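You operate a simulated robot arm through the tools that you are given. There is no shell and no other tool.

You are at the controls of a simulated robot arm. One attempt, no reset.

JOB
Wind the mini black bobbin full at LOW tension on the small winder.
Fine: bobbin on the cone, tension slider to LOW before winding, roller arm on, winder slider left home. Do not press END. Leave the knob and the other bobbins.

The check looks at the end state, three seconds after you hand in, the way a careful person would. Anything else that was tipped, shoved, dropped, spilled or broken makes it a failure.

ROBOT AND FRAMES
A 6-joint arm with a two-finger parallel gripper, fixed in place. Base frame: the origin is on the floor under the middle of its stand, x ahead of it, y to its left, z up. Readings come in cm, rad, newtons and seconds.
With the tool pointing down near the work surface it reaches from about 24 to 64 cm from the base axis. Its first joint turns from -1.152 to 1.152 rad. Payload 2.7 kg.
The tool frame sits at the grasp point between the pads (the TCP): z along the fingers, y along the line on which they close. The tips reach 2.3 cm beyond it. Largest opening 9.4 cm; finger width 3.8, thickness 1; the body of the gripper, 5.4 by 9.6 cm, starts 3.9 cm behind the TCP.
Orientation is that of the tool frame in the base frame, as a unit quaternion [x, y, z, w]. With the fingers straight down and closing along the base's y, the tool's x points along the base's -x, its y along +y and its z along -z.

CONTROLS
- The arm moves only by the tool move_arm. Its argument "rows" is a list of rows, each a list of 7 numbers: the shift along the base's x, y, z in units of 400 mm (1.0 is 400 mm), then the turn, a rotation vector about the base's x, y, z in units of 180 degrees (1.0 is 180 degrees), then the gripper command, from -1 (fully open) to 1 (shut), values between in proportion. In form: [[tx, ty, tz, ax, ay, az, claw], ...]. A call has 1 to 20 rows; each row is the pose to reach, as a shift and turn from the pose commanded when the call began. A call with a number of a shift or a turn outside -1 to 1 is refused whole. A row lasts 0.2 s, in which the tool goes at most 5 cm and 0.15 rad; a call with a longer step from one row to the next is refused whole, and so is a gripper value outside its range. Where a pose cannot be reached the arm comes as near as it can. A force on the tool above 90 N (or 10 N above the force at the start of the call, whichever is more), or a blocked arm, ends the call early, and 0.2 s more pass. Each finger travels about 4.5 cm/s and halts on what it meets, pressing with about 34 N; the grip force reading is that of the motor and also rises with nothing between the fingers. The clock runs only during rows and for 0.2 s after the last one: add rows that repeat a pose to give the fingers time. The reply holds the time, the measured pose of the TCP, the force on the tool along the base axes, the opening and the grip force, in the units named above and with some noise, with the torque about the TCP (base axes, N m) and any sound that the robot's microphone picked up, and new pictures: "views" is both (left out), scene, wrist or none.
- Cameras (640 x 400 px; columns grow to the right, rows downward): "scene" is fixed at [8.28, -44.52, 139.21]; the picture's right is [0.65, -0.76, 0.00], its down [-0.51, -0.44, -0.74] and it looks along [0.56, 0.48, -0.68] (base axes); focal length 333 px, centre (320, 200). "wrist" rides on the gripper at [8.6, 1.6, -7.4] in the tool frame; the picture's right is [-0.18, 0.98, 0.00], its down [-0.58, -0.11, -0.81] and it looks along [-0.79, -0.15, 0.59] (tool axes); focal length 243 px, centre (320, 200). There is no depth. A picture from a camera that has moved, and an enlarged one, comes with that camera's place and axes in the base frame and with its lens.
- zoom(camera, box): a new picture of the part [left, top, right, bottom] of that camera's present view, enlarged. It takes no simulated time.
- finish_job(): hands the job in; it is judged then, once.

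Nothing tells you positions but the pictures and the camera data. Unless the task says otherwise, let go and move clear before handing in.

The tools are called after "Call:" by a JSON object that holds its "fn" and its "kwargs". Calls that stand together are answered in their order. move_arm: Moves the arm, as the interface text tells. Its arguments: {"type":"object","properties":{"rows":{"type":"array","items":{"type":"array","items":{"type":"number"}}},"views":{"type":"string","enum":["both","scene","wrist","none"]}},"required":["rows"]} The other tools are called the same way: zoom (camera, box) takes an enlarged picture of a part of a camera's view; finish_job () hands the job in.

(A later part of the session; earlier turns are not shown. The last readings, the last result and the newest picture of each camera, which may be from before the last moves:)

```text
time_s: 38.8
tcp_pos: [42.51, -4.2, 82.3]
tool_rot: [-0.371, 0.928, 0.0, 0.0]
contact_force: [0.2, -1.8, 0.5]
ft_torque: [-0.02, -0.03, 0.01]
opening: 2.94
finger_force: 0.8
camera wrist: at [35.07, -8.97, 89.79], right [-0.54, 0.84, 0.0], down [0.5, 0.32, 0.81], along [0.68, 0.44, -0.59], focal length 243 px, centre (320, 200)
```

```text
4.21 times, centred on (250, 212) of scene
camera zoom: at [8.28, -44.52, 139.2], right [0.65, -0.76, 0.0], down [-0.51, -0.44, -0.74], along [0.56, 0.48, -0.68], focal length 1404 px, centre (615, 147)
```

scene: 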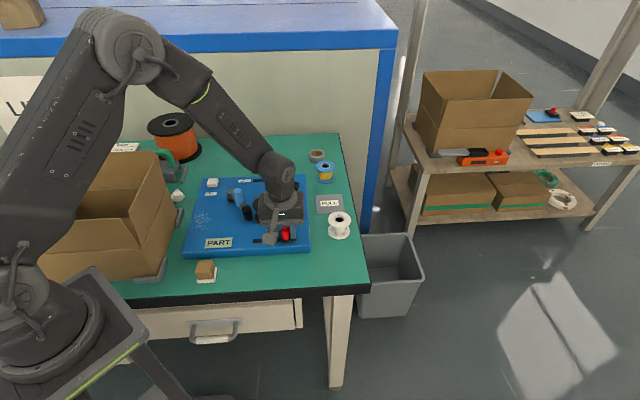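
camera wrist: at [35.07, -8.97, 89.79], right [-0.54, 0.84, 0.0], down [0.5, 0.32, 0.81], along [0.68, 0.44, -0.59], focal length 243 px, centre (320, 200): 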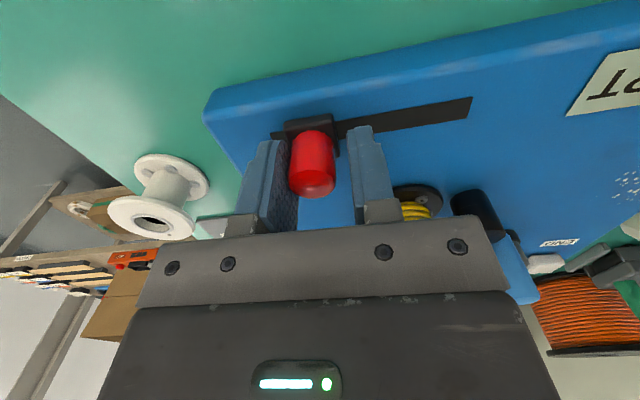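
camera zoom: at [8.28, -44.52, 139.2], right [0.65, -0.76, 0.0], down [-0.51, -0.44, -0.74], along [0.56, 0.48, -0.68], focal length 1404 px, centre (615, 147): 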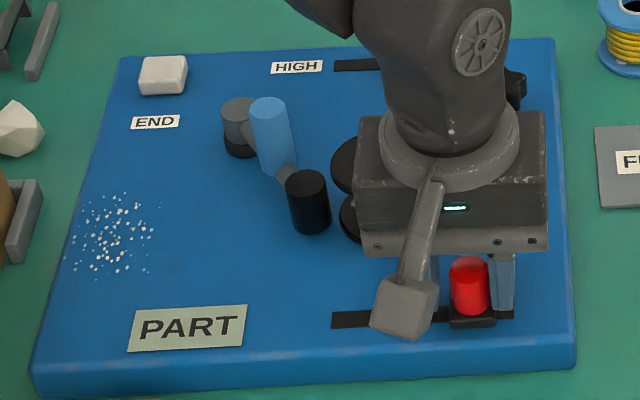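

The display reads PART and yellow wire is building on the bobbin, so moving the slider winds it. I'll carry on along the track and check the display as it goes.

Call:
{"fn": "move_arm", "kwargs": {"rows": [[-0.0088, 0.0089, 0, 0, 0, 0, 0.38], [-0.0175, 0.0179, 0, 0, 0, 0, 0.38], [-0.0263, 0.0268, 0, 0, 0, 0, 0.38], [-0.035, 0.0357, 0, 0, 0, 0, 0.38]], "views": "both"}}

Call:
{"fn": "zoom", "kwargs": {"camera": "scene", "box": [180, 165, 320, 260]}}

Call:
{"fn": "zoom", "kwargs": {"camera": "wrist", "box": [240, 60, 560, 260]}}

```text
time_s: 39.8
tcp_pos: [41.03, -2.86, 82.37]
tool_rot: [-0.371, 0.929, 0.0, 0.0]
contact_force: [-0.3, -1.1, 0.5]
ft_torque: [-0.05, 0.01, 0.03]
opening: 2.94
finger_force: 0.1
camera wrist: at [33.69, -7.56, 89.81], right [-0.54, 0.84, 0.0], down [0.5, 0.32, 0.81], along [0.68, 0.44, -0.59], focal length 243 px, centre (320, 200)
```

scene: 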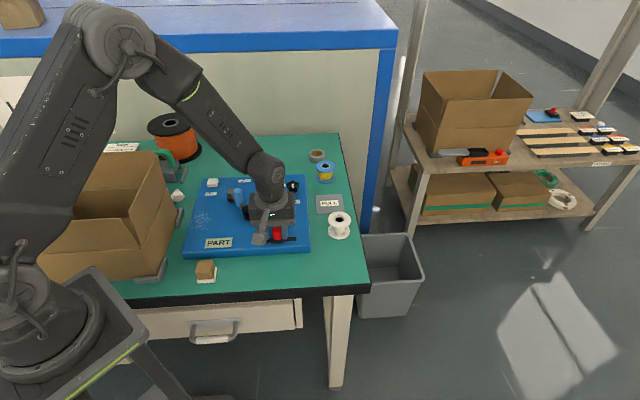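
wrist: 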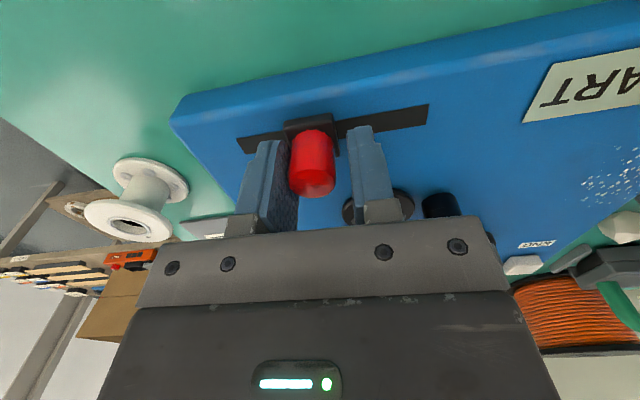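

```text
4.21 times, centred on (250, 212) of scene
camera zoom: at [8.28, -44.52, 139.2], right [0.65, -0.76, 0.0], down [-0.51, -0.44, -0.74], along [0.56, 0.48, -0.68], focal length 1404 px, centre (615, 147)
```

zoom: 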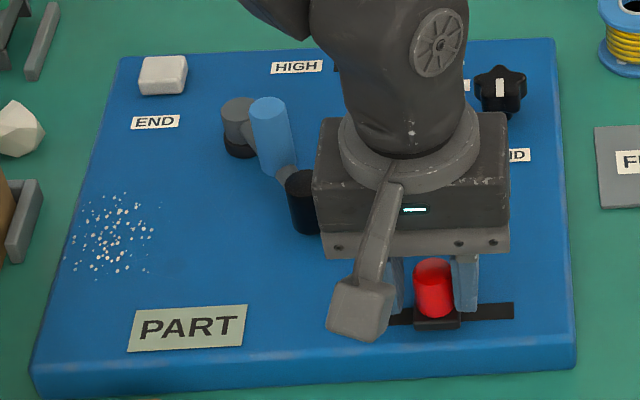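

```text
2.00 times, centred on (400, 160) of wrist
camera zoom: at [33.69, -7.56, 89.81], right [-0.54, 0.84, 0.0], down [0.5, 0.32, 0.81], along [0.68, 0.44, -0.59], focal length 485 px, centre (160, 280)
```

zoom: 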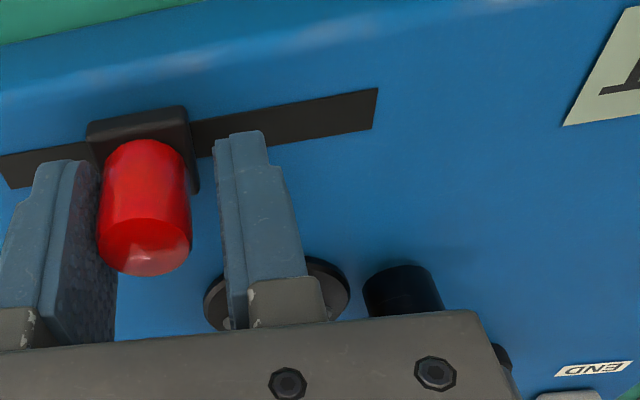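

The display still shows PART at mid-track. I'll continue.

Call:
{"fn": "move_arm", "kwargs": {"rows": [[-0.0088, 0.0089, 0, 0, 0, 0, 0.38], [-0.0175, 0.0179, 0, 0, 0, 0, 0.38], [-0.0263, 0.0268, 0, 0, 0, 0, 0.38], [-0.035, 0.0357, 0, 0, 0, 0, 0.38]], "views": "both"}}

Call:
{"fn": "zoom", "kwargs": {"camera": "scene", "box": [180, 165, 320, 260]}}

```text
time_s: 40.8
tcp_pos: [39.68, -1.3, 82.35]
tool_rot: [-0.37, 0.929, 0.001, 0.0]
contact_force: [0.9, -1.1, -0.6]
ft_torque: [-0.04, -0.03, 0.03]
opening: 2.95
finger_force: 0.1
camera wrist: at [32.32, -6.12, 89.77], right [-0.54, 0.84, 0.0], down [0.5, 0.32, 0.81], along [0.68, 0.44, -0.59], focal length 243 px, centre (320, 200)
```

scene: 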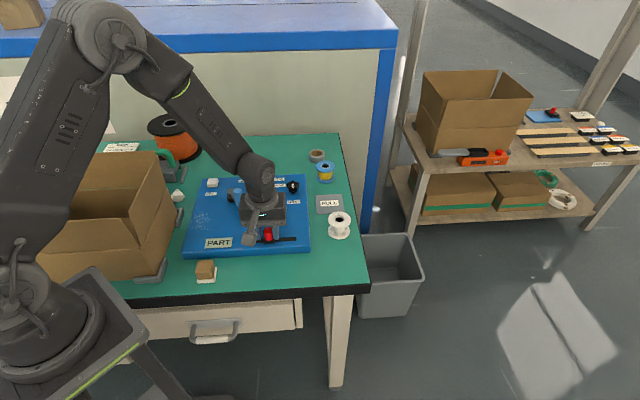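
wrist: 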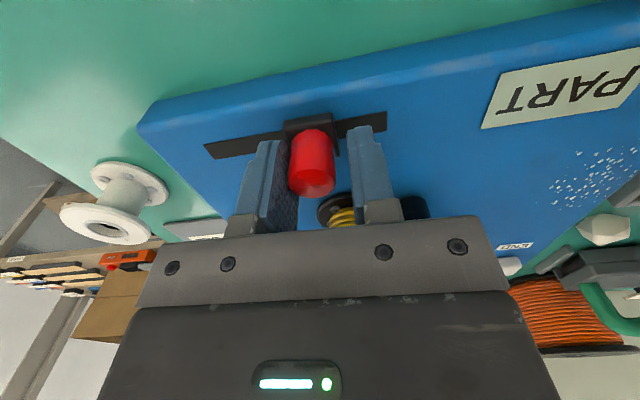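

```text
4.21 times, centred on (250, 212) of scene
camera zoom: at [8.28, -44.52, 139.2], right [0.65, -0.76, 0.0], down [-0.51, -0.44, -0.74], along [0.56, 0.48, -0.68], focal length 1404 px, centre (615, 147)
```

zoom: 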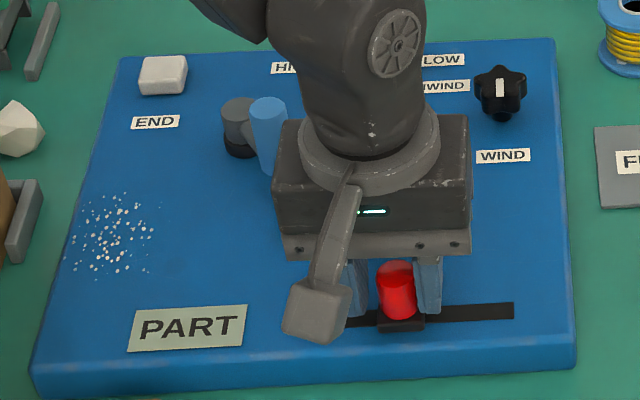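

Still PART, with more wire visible. I'll continue toward the end of the track.

Call:
{"fn": "move_arm", "kwargs": {"rows": [[-0.0088, 0.0089, 0, 0, 0, 0, 0.38], [-0.0175, 0.0179, 0, 0, 0, 0, 0.38], [-0.0263, 0.0268, 0, 0, 0, 0, 0.38], [-0.035, 0.0357, 0, 0, 0, 0, 0.38]], "views": "both"}}

Call:
{"fn": "zoom", "kwargs": {"camera": "scene", "box": [180, 165, 320, 260]}}

Call:
{"fn": "zoom", "kwargs": {"camera": "wrist", "box": [200, 60, 440, 260]}}

```text
time_s: 41.8
tcp_pos: [38.33, 0.2, 82.18]
tool_rot: [-0.371, 0.928, 0.0, 0.0]
contact_force: [0.7, -1.4, -0.1]
ft_torque: [-0.03, -0.01, 0.02]
opening: 2.95
finger_force: 0.1
camera wrist: at [30.87, -4.67, 89.76], right [-0.54, 0.84, 0.0], down [0.5, 0.32, 0.81], along [0.68, 0.44, -0.59], focal length 243 px, centre (320, 200)
```

scene: 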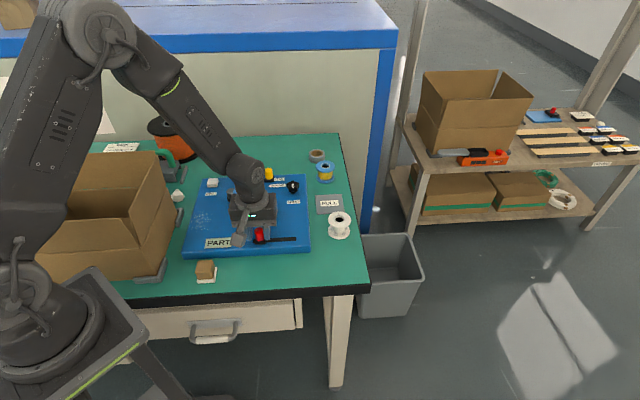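
wrist: 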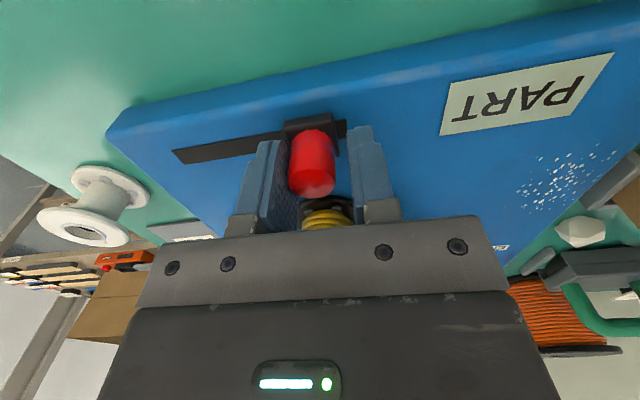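

```text
4.21 times, centred on (250, 212) of scene
camera zoom: at [8.28, -44.52, 139.2], right [0.65, -0.76, 0.0], down [-0.51, -0.44, -0.74], along [0.56, 0.48, -0.68], focal length 1404 px, centre (615, 147)
```

zoom: 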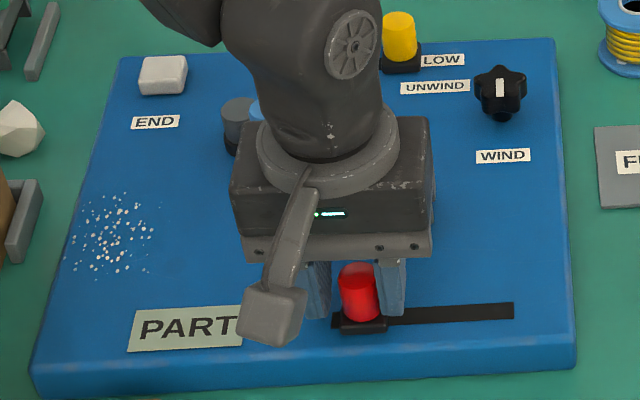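

```text
2.00 times, centred on (320, 160) of wrist
camera zoom: at [30.87, -4.67, 89.76], right [-0.54, 0.84, 0.0], down [0.5, 0.32, 0.81], along [0.68, 0.44, -0.59], focal length 485 px, centre (320, 280)
```

zoom: 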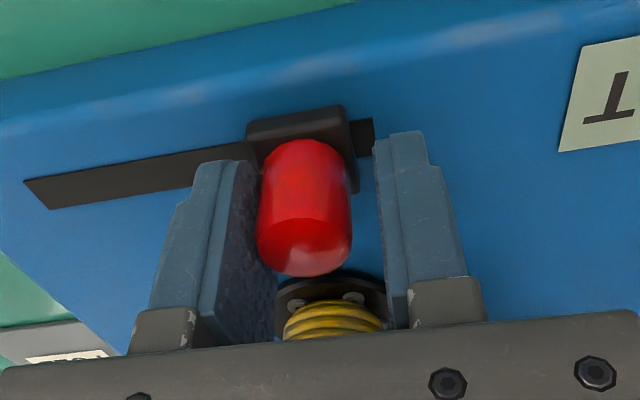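

The wire is building up and about 1 cm of track is left. I'll go on in smaller steps.

Call:
{"fn": "move_arm", "kwargs": {"rows": [[-0.0053, 0.0054, 0, 0, 0, 0, 0.38], [-0.0105, 0.0107, 0, 0, 0, 0, 0.38], [-0.014, 0.0143, 0, 0, 0, 0, 0.38]], "views": "both"}}

Call:
{"fn": "zoom", "kwargs": {"camera": "scene", "box": [180, 165, 320, 260]}}

Call:
{"fn": "zoom", "kwargs": {"camera": "wrist", "box": [200, 60, 440, 260]}}

```text
time_s: 42.6
tcp_pos: [37.73, 0.82, 82.27]
tool_rot: [-0.371, 0.928, 0.0, -0.001]
contact_force: [1.0, -0.2, -0.6]
ft_torque: [-0.03, -0.06, 0.03]
opening: 2.97
finger_force: 1.2
camera wrist: at [30.34, -4.14, 89.8], right [-0.54, 0.84, 0.0], down [0.5, 0.32, 0.81], along [0.68, 0.44, -0.59], focal length 243 px, centre (320, 200)
```

scene: 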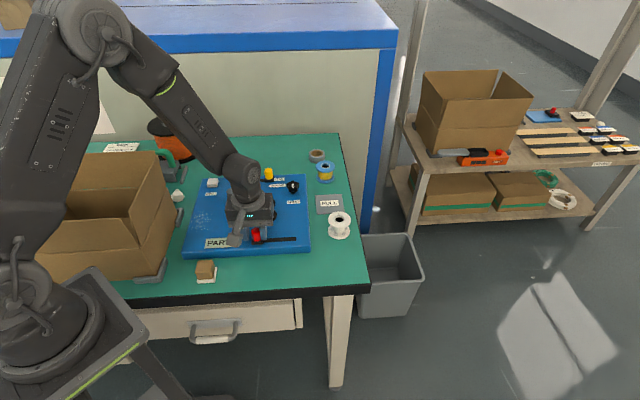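
wrist: 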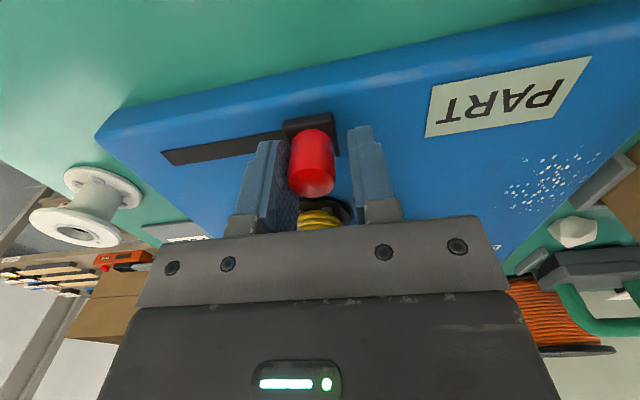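

```text
4.21 times, centred on (250, 212) of scene
camera zoom: at [8.28, -44.52, 139.2], right [0.65, -0.76, 0.0], down [-0.51, -0.44, -0.74], along [0.56, 0.48, -0.68], focal length 1404 px, centre (615, 147)
```

zoom: 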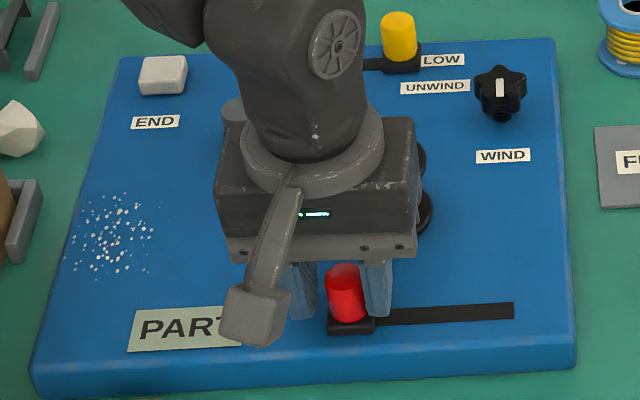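

```text
2.00 times, centred on (320, 160) of wrist
camera zoom: at [30.34, -4.14, 89.8], right [-0.54, 0.84, 0.0], down [0.5, 0.32, 0.81], along [0.68, 0.44, -0.59], focal length 485 px, centre (320, 280)
```

zoom: 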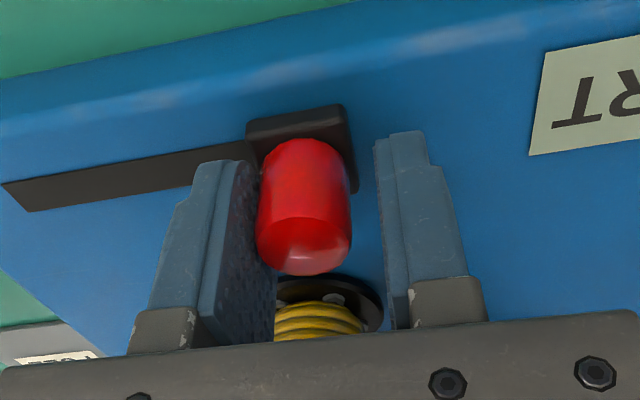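

Still PART, and the block is now covering the left end of the track. I'll nudge on to the stop.

Call:
{"fn": "move_arm", "kwargs": {"rows": [[-0.0035, 0.0036, 0, 0, 0, 0, 0.38], [-0.007, 0.0071, 0, 0, 0, 0, 0.38], [-0.0105, 0.0107, 0, 0, 0, 0, 0.38]], "views": "both"}}

Call:
{"fn": "zoom", "kwargs": {"camera": "scene", "box": [180, 165, 320, 260]}}

Call:
{"fn": "zoom", "kwargs": {"camera": "wrist", "box": [280, 30, 600, 230]}}

```text
time_s: 43.4
tcp_pos: [37.25, 1.12, 82.34]
tool_rot: [-0.372, 0.928, 0.001, 0.0]
contact_force: [2.1, -2.7, -0.3]
ft_torque: [-0.08, -0.02, -0.04]
opening: 3.03
finger_force: 1.2
camera wrist: at [29.93, -3.73, 89.79], right [-0.54, 0.84, 0.0], down [0.5, 0.32, 0.81], along [0.68, 0.44, -0.59], focal length 243 px, centre (320, 200)
```

scene: 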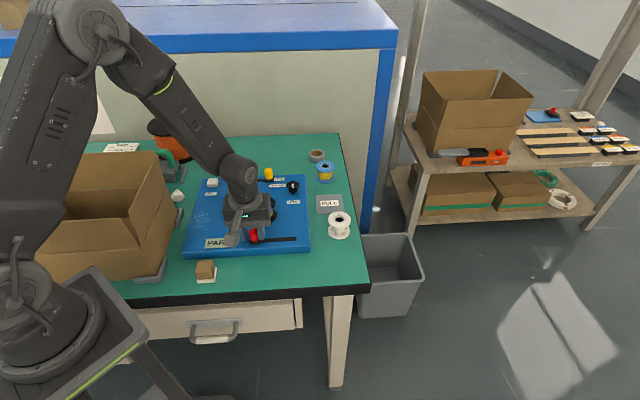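
wrist: 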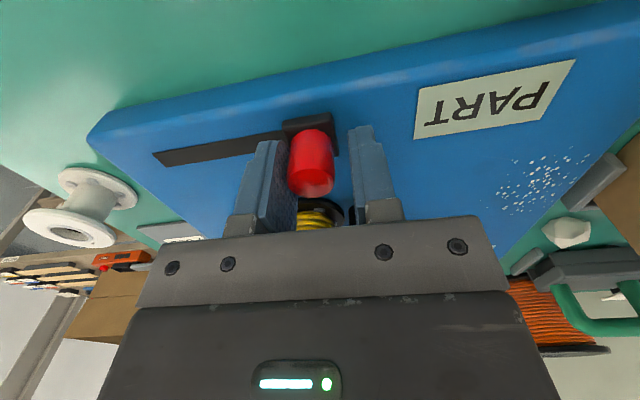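

```text
4.21 times, centred on (250, 212) of scene
camera zoom: at [8.28, -44.52, 139.2], right [0.65, -0.76, 0.0], down [-0.51, -0.44, -0.74], along [0.56, 0.48, -0.68], focal length 1404 px, centre (615, 147)
```

zoom: 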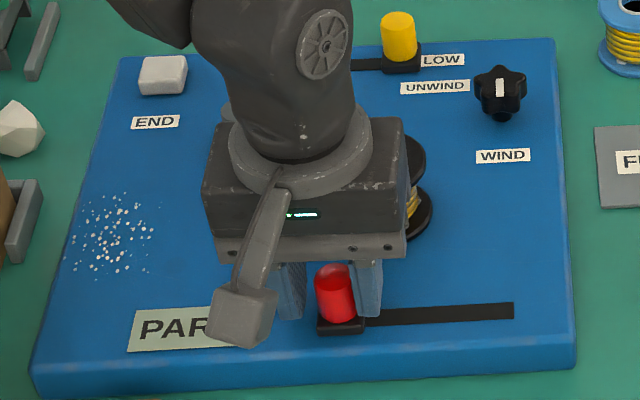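

```text
2.00 times, centred on (440, 130) of wrist
camera zoom: at [29.93, -3.73, 89.79], right [-0.54, 0.84, 0.0], down [0.5, 0.32, 0.81], along [0.68, 0.44, -0.59], focal length 485 px, centre (80, 340)
```

zoom: 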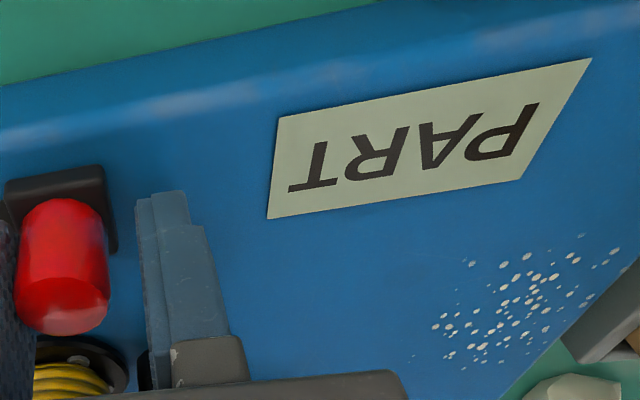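

The handle has almost reached the stop and the display still shows PART. One more small nudge.

Call:
{"fn": "move_arm", "kwargs": {"rows": [[-0.0035, 0.0036, 0, 0, 0, 0, 0.38], [-0.007, 0.0071, 0, 0, 0, 0, 0.38]], "views": "both"}}

Call:
{"fn": "zoom", "kwargs": {"camera": "scene", "box": [180, 165, 320, 260]}}

Call:
{"fn": "zoom", "kwargs": {"camera": "wrist", "box": [200, 60, 440, 260]}}

```text
time_s: 44.0
tcp_pos: [37.12, 1.2, 82.24]
tool_rot: [-0.371, 0.929, 0.001, 0.0]
contact_force: [9.1, -13.8, -6.5]
ft_torque: [0.11, -0.04, 0.03]
opening: 3.66
finger_force: 8.4
camera wrist: at [29.7, -3.5, 89.78], right [-0.54, 0.84, 0.0], down [0.5, 0.32, 0.81], along [0.68, 0.44, -0.59], focal length 243 px, centre (320, 200)
```

scene: 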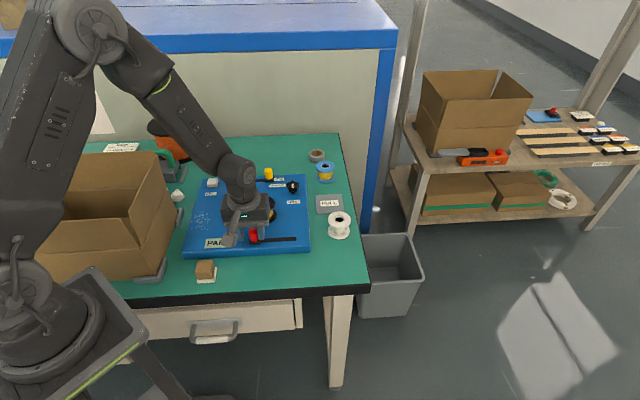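
wrist: 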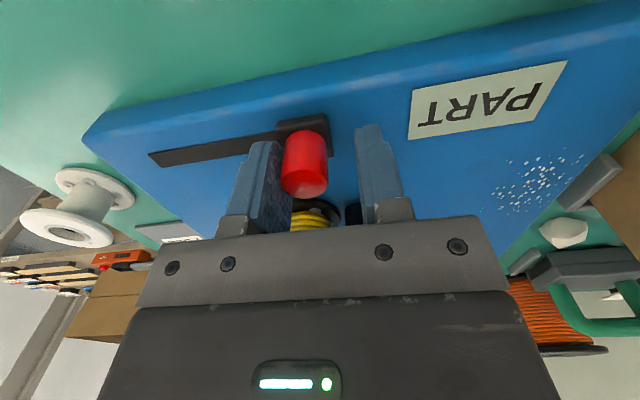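

```text
4.21 times, centred on (250, 212) of scene
camera zoom: at [8.31, -44.55, 139.19], right [0.65, -0.76, 0.0], down [-0.51, -0.44, -0.74], along [0.56, 0.48, -0.68], focal length 1404 px, centre (615, 147)
```

zoom: 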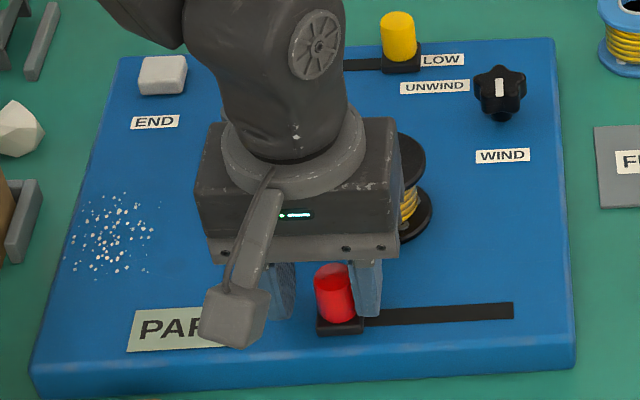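

```text
2.00 times, centred on (320, 160) of wrist
camera zoom: at [29.7, -3.5, 89.78], right [-0.54, 0.84, 0.0], down [0.5, 0.32, 0.81], along [0.68, 0.44, -0.59], focal length 485 px, centre (320, 280)
```

zoom: 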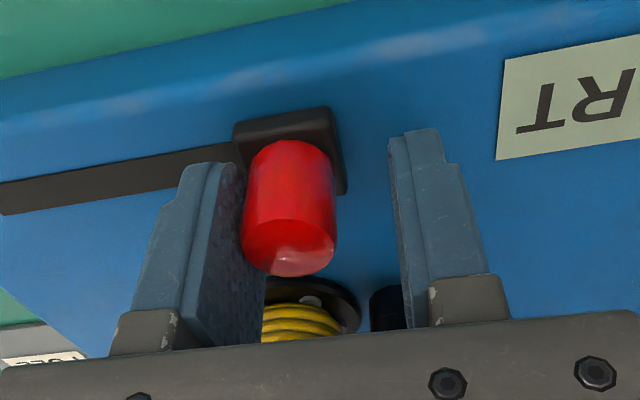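

The slider is at its left stop and the display still shows PART, so one stroke fills only part of the bobbin. I'll bring it back toward home, checking on the way.

Call:
{"fn": "move_arm", "kwargs": {"rows": [[0.007, -0.0071, 0, 0, 0, 0, 0.38], [0.0158, -0.016, 0, 0, 0, 0, 0.38], [0.0263, -0.0268, 0, 0, 0, 0, 0.38], [0.0368, -0.0375, 0, 0, 0, 0, 0.38], [0.0473, -0.0482, 0, 0, 0, 0, 0.38], [0.0578, -0.0589, 0, 0, 0, 0, 0.38], [0.0683, -0.0696, 0, 0, 0, 0, 0.38], [0.0788, -0.0803, 0, 0, 0, 0, 0.38]], "views": "both"}}

Call:
{"fn": "zoom", "kwargs": {"camera": "scene", "box": [180, 165, 320, 260]}}

Call:
{"fn": "zoom", "kwargs": {"camera": "wrist", "box": [240, 60, 560, 260]}}

```text
time_s: 45.8
tcp_pos: [40.13, -1.96, 82.34]
tool_rot: [-0.372, 0.928, 0.001, -0.001]
contact_force: [-0.8, 0.8, 0.0]
ft_torque: [0.01, 0.02, -0.02]
opening: 2.94
finger_force: 0.6
camera wrist: at [32.82, -6.72, 89.76], right [-0.54, 0.84, 0.0], down [0.5, 0.32, 0.81], along [0.68, 0.44, -0.59], focal length 243 px, centre (320, 200)
```

scene: 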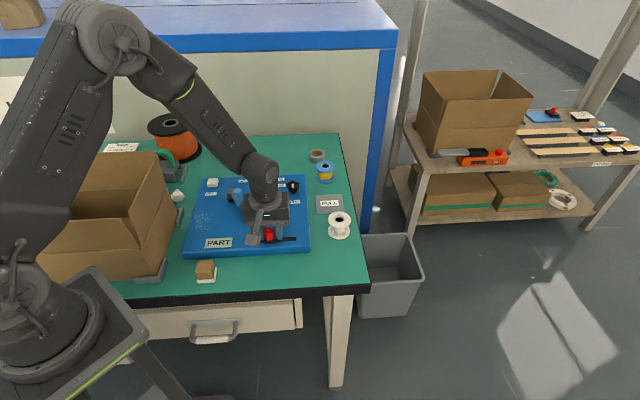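
wrist: 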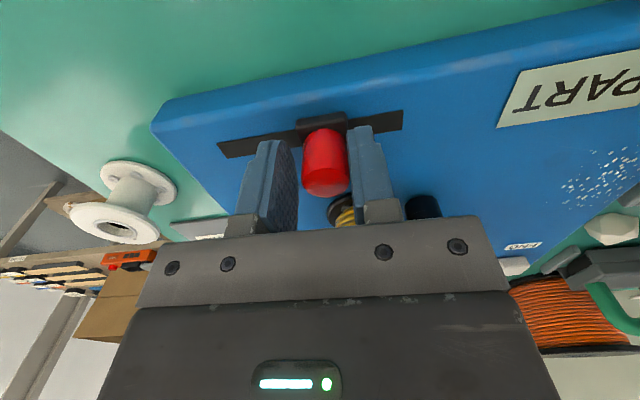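

```text
4.21 times, centred on (250, 212) of scene
camera zoom: at [8.28, -44.52, 139.21], right [0.65, -0.76, 0.0], down [-0.51, -0.44, -0.74], along [0.56, 0.48, -0.68], focal length 1404 px, centre (615, 147)
```

zoom: 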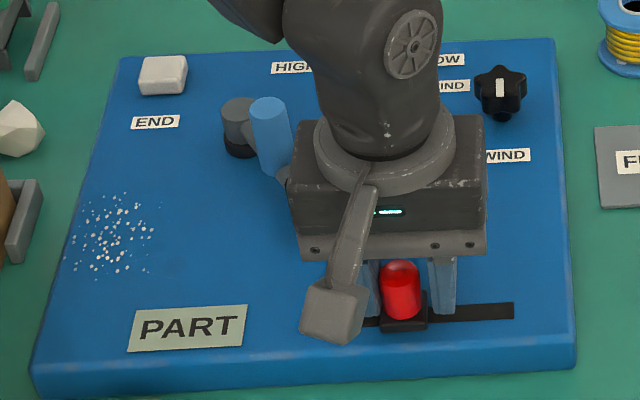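

```text
2.00 times, centred on (400, 160) of wrist
camera zoom: at [32.82, -6.72, 89.76], right [-0.54, 0.84, 0.0], down [0.5, 0.32, 0.81], along [0.68, 0.44, -0.59], focal length 485 px, centre (160, 280)
```

zoom: 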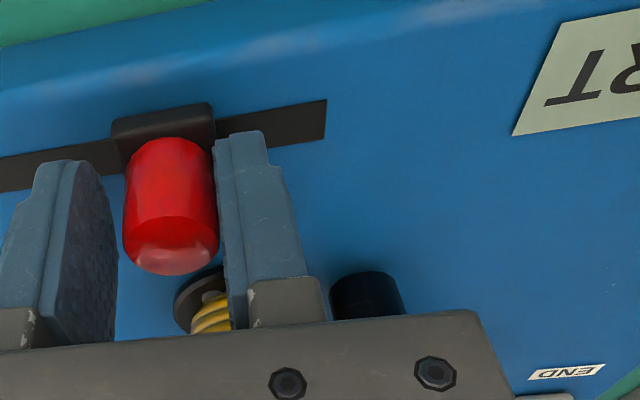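

Still PART. I'll continue back to the home end.

Call:
{"fn": "move_arm", "kwargs": {"rows": [[0.0105, -0.0107, 0, 0, 0, 0, 0.38], [0.021, -0.0214, 0, 0, 0, 0, 0.38], [0.0315, -0.0321, 0, 0, 0, 0, 0.38], [0.042, -0.0428, 0, 0, 0, 0, 0.38], [0.0525, -0.0536, 0, 0, 0, 0, 0.38], [0.063, -0.0643, 0, 0, 0, 0, 0.38], [0.0735, -0.075, 0, 0, 0, 0, 0.38], [0.084, -0.0857, 0, 0, 0, 0, 0.38], [0.0928, -0.0946, 0, 0, 0, 0, 0.38]], "views": "both"}}

Call:
{"fn": "zoom", "kwargs": {"camera": "scene", "box": [180, 165, 320, 260]}}

Call:
{"fn": "zoom", "kwargs": {"camera": "wrist", "box": [240, 60, 560, 260]}}

```text
time_s: 47.8
tcp_pos: [44.02, -5.63, 82.34]
tool_rot: [-0.372, 0.928, 0.0, 0.0]
contact_force: [0.3, 0.2, 0.2]
ft_torque: [0.01, -0.03, 0.02]
opening: 2.95
finger_force: 0.5
camera wrist: at [36.52, -10.45, 89.82], right [-0.54, 0.84, 0.0], down [0.5, 0.32, 0.81], along [0.68, 0.44, -0.59], focal length 243 px, centre (320, 200)
```

scene: 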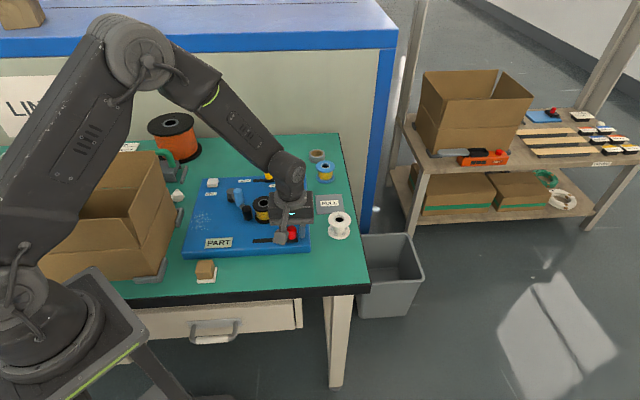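
wrist: 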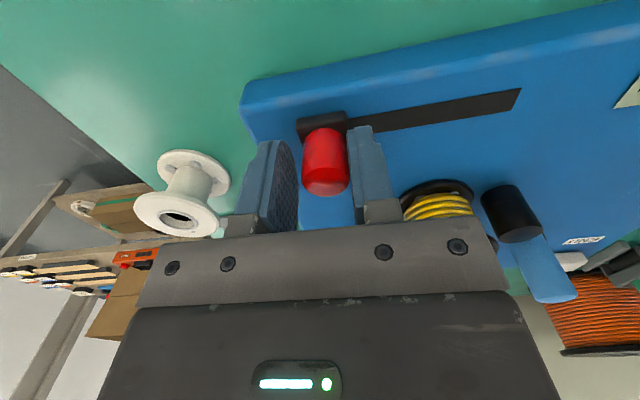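

```text
4.21 times, centred on (250, 212) of scene
camera zoom: at [8.28, -44.52, 139.21], right [0.65, -0.76, 0.0], down [-0.51, -0.44, -0.74], along [0.56, 0.48, -0.68], focal length 1404 px, centre (615, 147)
```

zoom: 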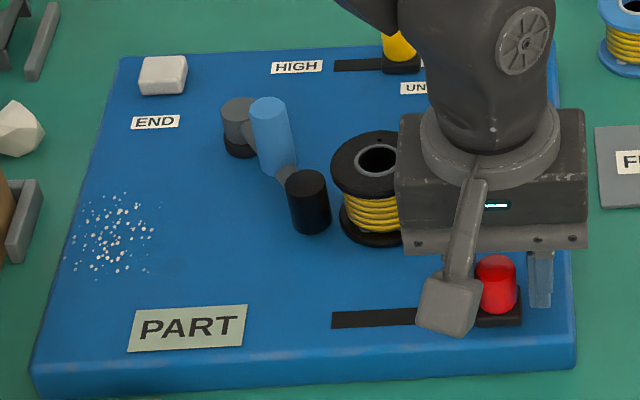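

```text
2.00 times, centred on (400, 160) of wrist
camera zoom: at [36.52, -10.45, 89.82], right [-0.54, 0.84, 0.0], down [0.5, 0.32, 0.81], along [0.68, 0.44, -0.59], focal length 485 px, centre (160, 280)
```

zoom: 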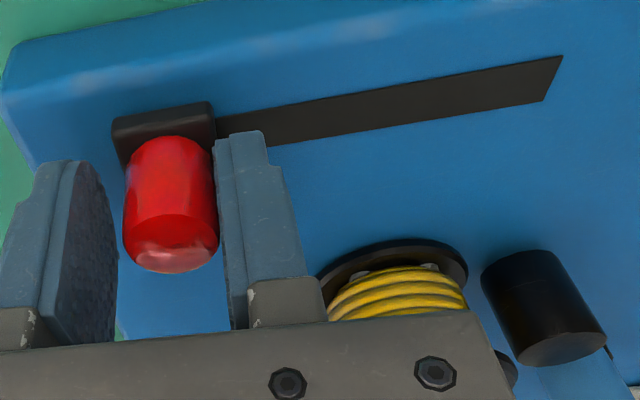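

The slider is almost home and the wire pile has clearly grown, though the display still says PART. I'll push the last few millimetres to the home stop and see if the display changes.

Call:
{"fn": "move_arm", "kwargs": {"rows": [[0.0035, -0.0036, 0, 0, 0, 0, 0.38], [0.007, -0.0071, 0, 0, 0, 0, 0.38], [0.0095, -0.0097, 0, 0, 0, 0, 0.38]], "views": "both"}}

Call:
{"fn": "zoom", "kwargs": {"camera": "scene", "box": [180, 165, 320, 260]}}

Call:
{"fn": "zoom", "kwargs": {"camera": "wrist", "box": [340, 140, 540, 260]}}

```text
time_s: 48.6
tcp_pos: [44.3, -5.96, 82.32]
tool_rot: [-0.371, 0.929, 0.001, 0.0]
contact_force: [-4.2, 6.5, 2.0]
ft_torque: [-0.04, 0.07, -0.1]
opening: 3.31
finger_force: 4.4
camera wrist: at [36.86, -10.77, 89.78], right [-0.54, 0.84, 0.0], down [0.5, 0.32, 0.81], along [0.68, 0.44, -0.59], focal length 243 px, centre (320, 200)
```

scene: 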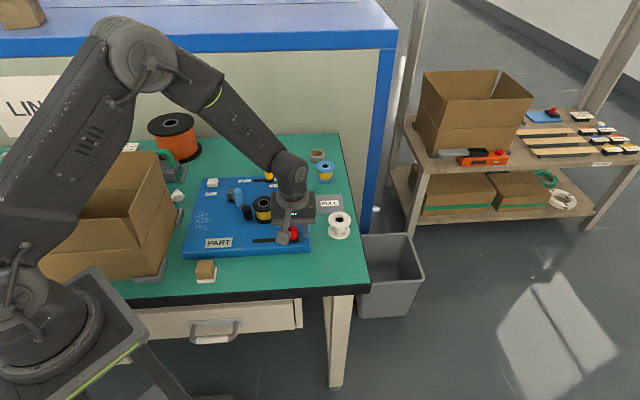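
wrist: 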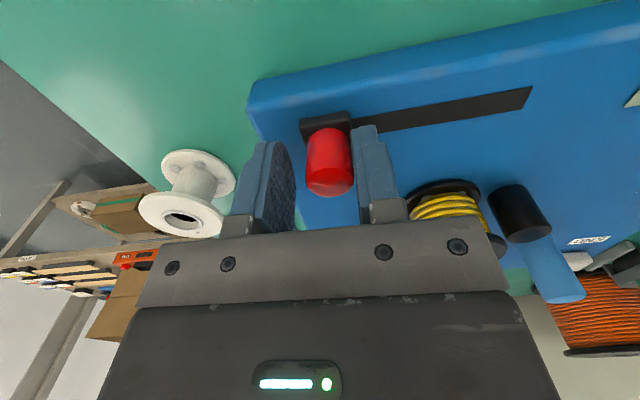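

```text
4.21 times, centred on (250, 212) of scene
camera zoom: at [8.27, -44.5, 139.21], right [0.65, -0.76, 0.0], down [-0.51, -0.44, -0.74], along [0.56, 0.48, -0.68], focal length 1404 px, centre (615, 147)
```

zoom: 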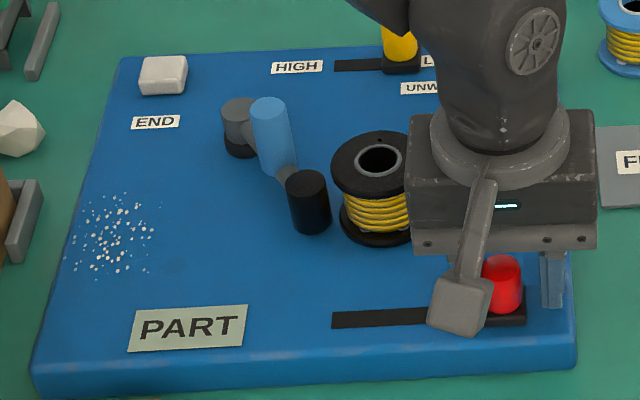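

```text
3.20 times, centred on (440, 200) of wrist
camera zoom: at [36.86, -10.77, 89.78], right [-0.54, 0.84, 0.0], down [0.5, 0.32, 0.81], along [0.68, 0.44, -0.59], focal length 776 px, centre (-64, 200)
```

zoom: 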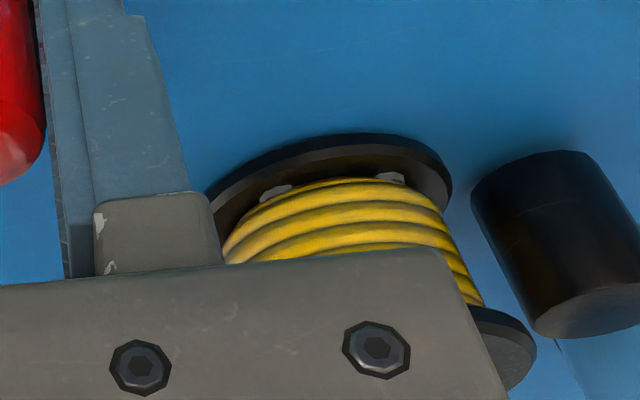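

The slider is back at home and the wire is near the flange edge, but the display still says PART. I'll use short strokes near home, about 1 cm out, so I can stop as soon as it reads FULL.

Call:
{"fn": "move_arm", "kwargs": {"rows": [[-0.0088, 0.0089, 0, 0, 0, 0, 0.38], [-0.0175, 0.0179, 0, 0, 0, 0, 0.38], [-0.0263, 0.0268, 0, 0, 0, 0, 0.38], [-0.035, 0.0357, 0, 0, 0, 0, 0.38]], "views": "both"}}

Call:
{"fn": "zoom", "kwargs": {"camera": "scene", "box": [180, 165, 320, 260]}}

Call:
{"fn": "zoom", "kwargs": {"camera": "wrist", "box": [340, 140, 540, 260]}}

```text
time_s: 49.6
tcp_pos: [42.84, -4.5, 82.24]
tool_rot: [-0.372, 0.928, 0.001, 0.0]
contact_force: [0.1, 0.0, 0.4]
ft_torque: [0.02, -0.02, 0.02]
opening: 2.93
finger_force: 0.0
camera wrist: at [35.48, -9.38, 89.79], right [-0.54, 0.84, 0.0], down [0.5, 0.32, 0.81], along [0.68, 0.44, -0.59], focal length 243 px, centre (320, 200)
```

scene: 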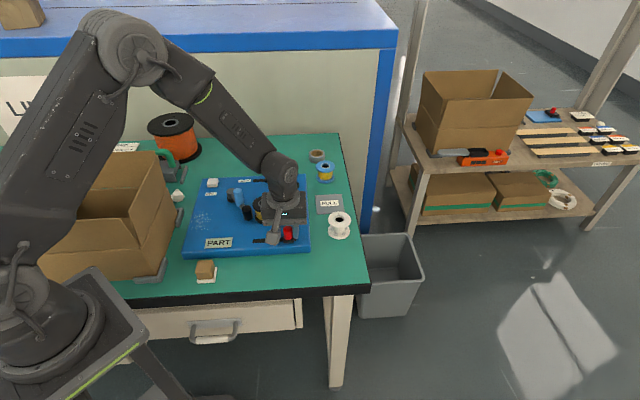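
wrist: 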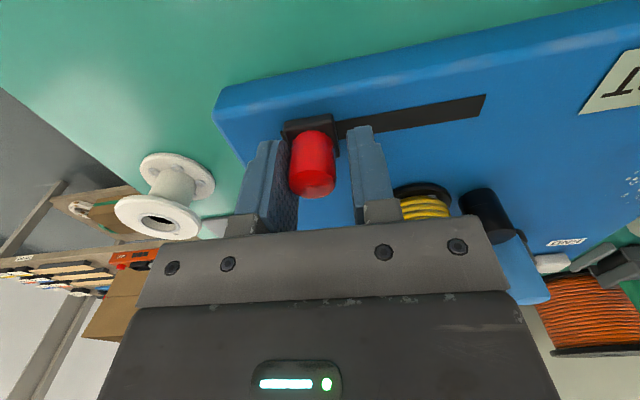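

```text
4.21 times, centred on (250, 212) of scene
camera zoom: at [8.28, -44.52, 139.21], right [0.65, -0.76, 0.0], down [-0.51, -0.44, -0.74], along [0.56, 0.48, -0.68], focal length 1404 px, centre (615, 147)
```

zoom: 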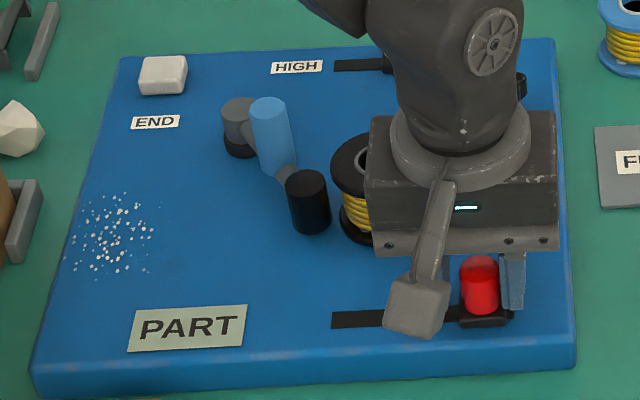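

```text
3.20 times, centred on (440, 200) of wrist
camera zoom: at [35.48, -9.38, 89.79], right [-0.54, 0.84, 0.0], down [0.5, 0.32, 0.81], along [0.68, 0.44, -0.59], focal length 776 px, centre (-64, 200)
```

zoom: 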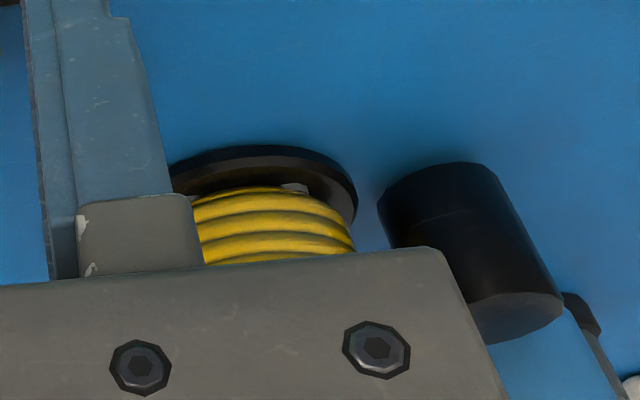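

It's 1.3 cm out and still PART. Back to home and check.

Call:
{"fn": "move_arm", "kwargs": {"rows": [[0.0088, -0.0089, 0, 0, 0, 0, 0.38], [0.0175, -0.0179, 0, 0, 0, 0, 0.38], [0.0263, -0.0268, 0, 0, 0, 0, 0.38], [0.033, -0.0337, 0, 0, 0, 0, 0.38]], "views": "scene"}}

Call:
{"fn": "zoom", "kwargs": {"camera": "scene", "box": [180, 165, 320, 260]}}

Call:
{"fn": "zoom", "kwargs": {"camera": "wrist", "box": [340, 140, 540, 260]}}

```text
time_s: 50.6
tcp_pos: [44.17, -5.87, 82.32]
tool_rot: [-0.372, 0.928, 0.001, 0.0]
contact_force: [-1.8, 5.7, 1.1]
ft_torque: [0.02, 0.07, -0.03]
opening: 3.14
finger_force: 2.2
```

scene: 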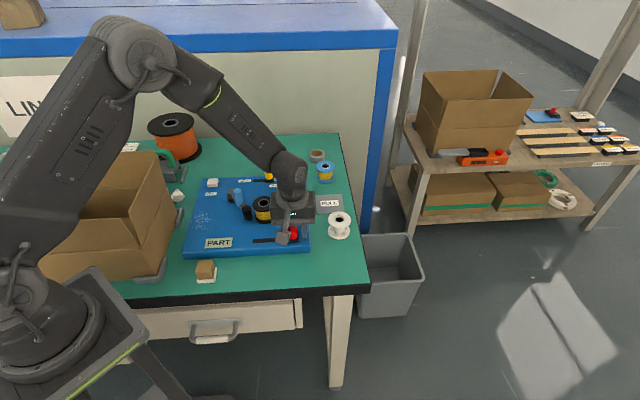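

```text
4.21 times, centred on (250, 212) of scene
camera zoom: at [8.27, -44.5, 139.21], right [0.65, -0.76, 0.0], down [-0.51, -0.44, -0.74], along [0.56, 0.48, -0.68], focal length 1404 px, centre (615, 147)
```

zoom: 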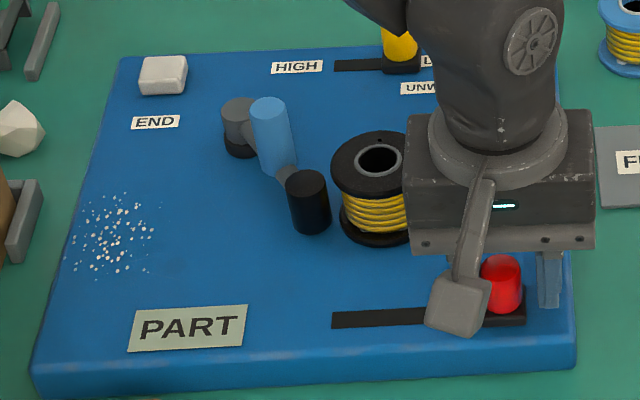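

```text
3.20 times, centred on (440, 200) of wrist
camera zoom: at [36.78, -10.72, 89.8], right [-0.54, 0.84, 0.0], down [0.5, 0.32, 0.81], along [0.68, 0.44, -0.59], focal length 776 px, centre (-64, 200)
```

zoom: 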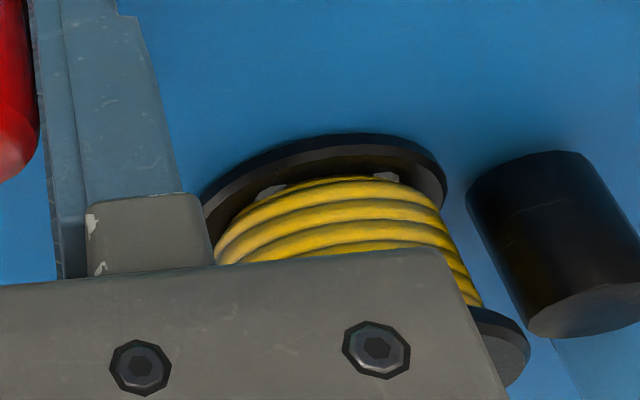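

The wire grew slightly and the display still says PART. I'll use slightly longer strokes, checking at each end.

Call:
{"fn": "move_arm", "kwargs": {"rows": [[-0.0088, 0.0089, 0, 0, 0, 0, 0.38], [-0.0175, 0.0179, 0, 0, 0, 0, 0.38], [-0.0263, 0.0268, 0, 0, 0, 0, 0.38], [-0.035, 0.0357, 0, 0, 0, 0, 0.38], [-0.0438, 0.0446, 0, 0, 0, 0, 0.38], [-0.0525, 0.0536, 0, 0, 0, 0, 0.38]], "views": "scene"}}

Call:
{"fn": "zoom", "kwargs": {"camera": "scene", "box": [180, 165, 320, 260]}}

```text
time_s: 52.0
tcp_pos: [42.15, -3.77, 82.38]
tool_rot: [-0.371, 0.929, 0.001, -0.001]
contact_force: [0.4, -0.5, 0.7]
ft_torque: [0.0, 0.0, 0.0]
opening: 2.94
finger_force: 0.6
```

scene: 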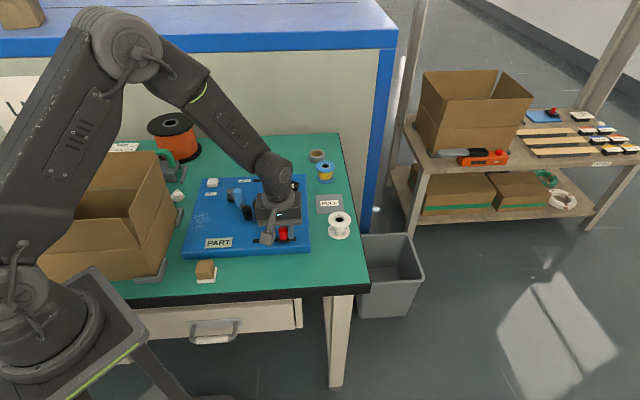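

```text
4.21 times, centred on (250, 212) of scene
camera zoom: at [8.28, -44.52, 139.2], right [0.65, -0.76, 0.0], down [-0.51, -0.44, -0.74], along [0.56, 0.48, -0.68], focal length 1404 px, centre (615, 147)
```

zoom: 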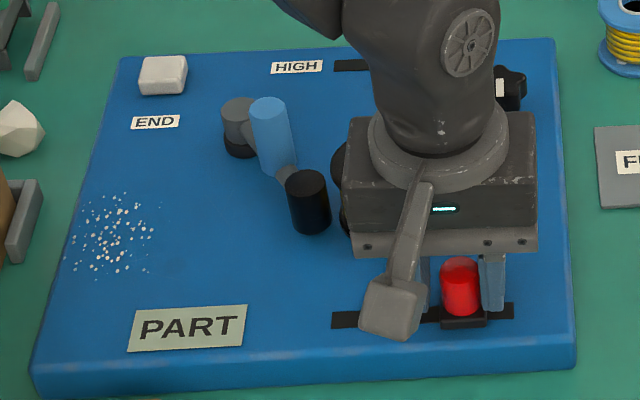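

Still PART. Back to home, then check the wire.

Call:
{"fn": "move_arm", "kwargs": {"rows": [[0.0088, -0.0089, 0, 0, 0, 0, 0.38], [0.0175, -0.0179, 0, 0, 0, 0, 0.38], [0.0263, -0.0268, 0, 0, 0, 0, 0.38], [0.035, -0.0357, 0, 0, 0, 0, 0.38], [0.0438, -0.0446, 0, 0, 0, 0, 0.38], [0.0525, -0.0536, 0, 0, 0, 0, 0.38]], "views": "both"}}

Call:
{"fn": "zoom", "kwargs": {"camera": "scene", "box": [180, 165, 320, 260]}}

Call:
{"fn": "zoom", "kwargs": {"camera": "wrist", "box": [340, 140, 540, 260]}}

Call:
{"fn": "zoom", "kwargs": {"camera": "scene", "box": [240, 185, 300, 225]}}

```text
time_s: 53.4
tcp_pos: [44.13, -5.88, 82.3]
tool_rot: [-0.371, 0.929, 0.001, 0.0]
contact_force: [-1.8, 4.6, 3.1]
ft_torque: [-0.02, -0.01, 0.03]
opening: 3.09
finger_force: 2.2
camera wrist: at [36.77, -10.7, 89.8], right [-0.54, 0.84, 0.0], down [0.5, 0.32, 0.81], along [0.68, 0.44, -0.59], focal length 243 px, centre (320, 200)
```

scene: 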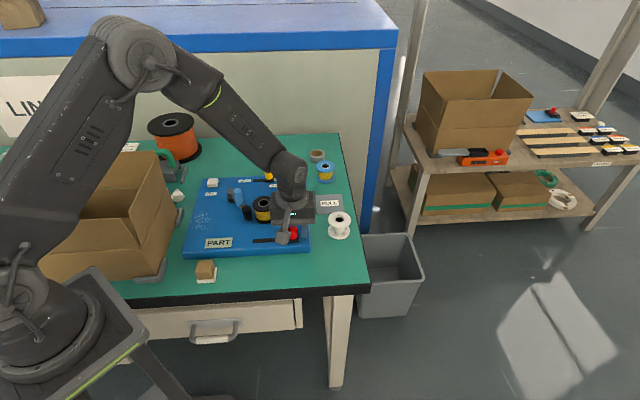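
wrist: 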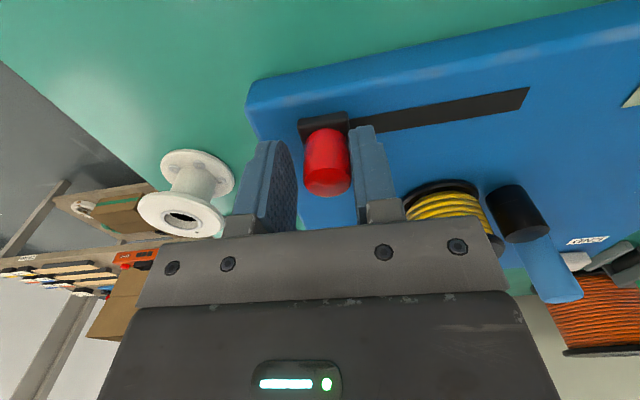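

```text
4.21 times, centred on (250, 212) of scene
camera zoom: at [8.27, -44.51, 139.21], right [0.65, -0.76, 0.0], down [-0.51, -0.44, -0.74], along [0.56, 0.48, -0.68], focal length 1404 px, centre (615, 147)
```

zoom: 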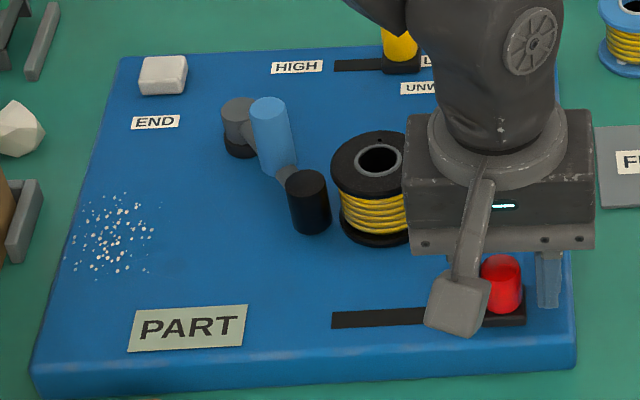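

```text
3.20 times, centred on (440, 200) of wrist
camera zoom: at [36.77, -10.7, 89.8], right [-0.54, 0.84, 0.0], down [0.5, 0.32, 0.81], along [0.68, 0.44, -0.59], focal length 776 px, centre (-64, 200)
```

zoom: 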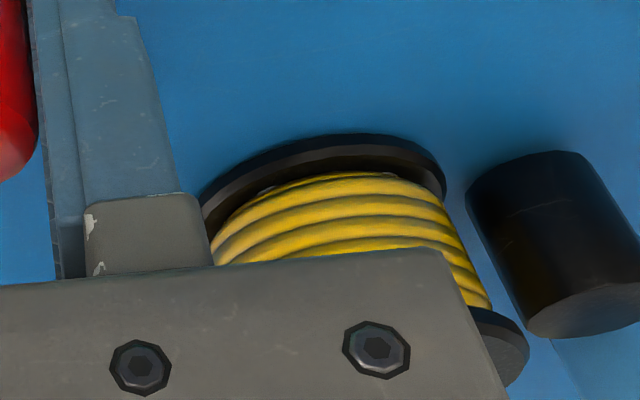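

```text
10.00 times, centred on (270, 205) of scene
camera zoom: at [8.27, -44.51, 139.21], right [0.65, -0.76, 0.0], down [-0.51, -0.44, -0.74], along [0.56, 0.48, -0.68], focal length 3334 px, centre (820, 150)
```

zoom: 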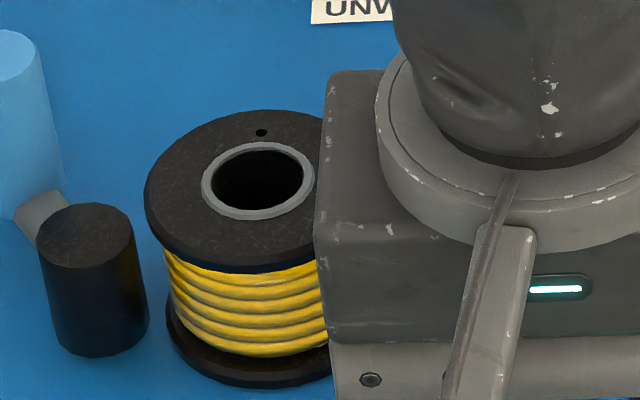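

The wire has visibly grown and now covers the inner rivets, so winding follows slider travel. I'll keep up the short strokes near home until it reads FULL.

Call:
{"fn": "move_arm", "kwargs": {"rows": [[-0.0088, 0.0089, 0, 0, 0, 0, 0.38], [-0.0175, 0.0179, 0, 0, 0, 0, 0.38], [-0.0263, 0.0268, 0, 0, 0, 0, 0.38], [-0.035, 0.0357, 0, 0, 0, 0, 0.38], [-0.0438, 0.0446, 0, 0, 0, 0, 0.38], [-0.0525, 0.0536, 0, 0, 0, 0, 0.38]], "views": "scene"}}

Call:
{"fn": "zoom", "kwargs": {"camera": "scene", "box": [180, 165, 320, 260]}}

```text
time_s: 54.8
tcp_pos: [42.17, -3.86, 82.33]
tool_rot: [-0.372, 0.928, 0.0, 0.0]
contact_force: [0.8, -1.3, 0.5]
ft_torque: [0.01, 0.02, -0.01]
opening: 2.93
finger_force: 0.7
```

scene: 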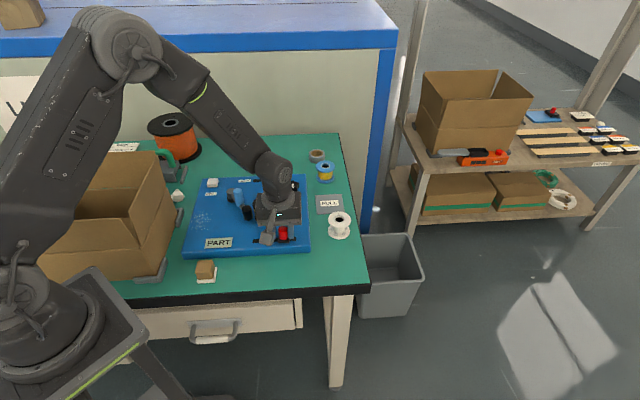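

```text
4.21 times, centred on (250, 212) of scene
camera zoom: at [8.28, -44.52, 139.2], right [0.65, -0.76, 0.0], down [-0.51, -0.44, -0.74], along [0.56, 0.48, -0.68], focal length 1404 px, centre (615, 147)
```

zoom: 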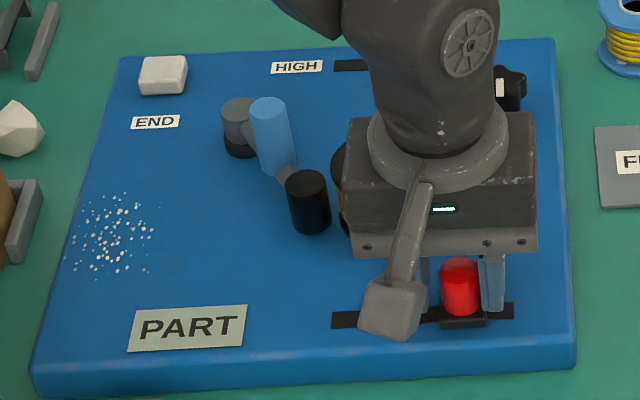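

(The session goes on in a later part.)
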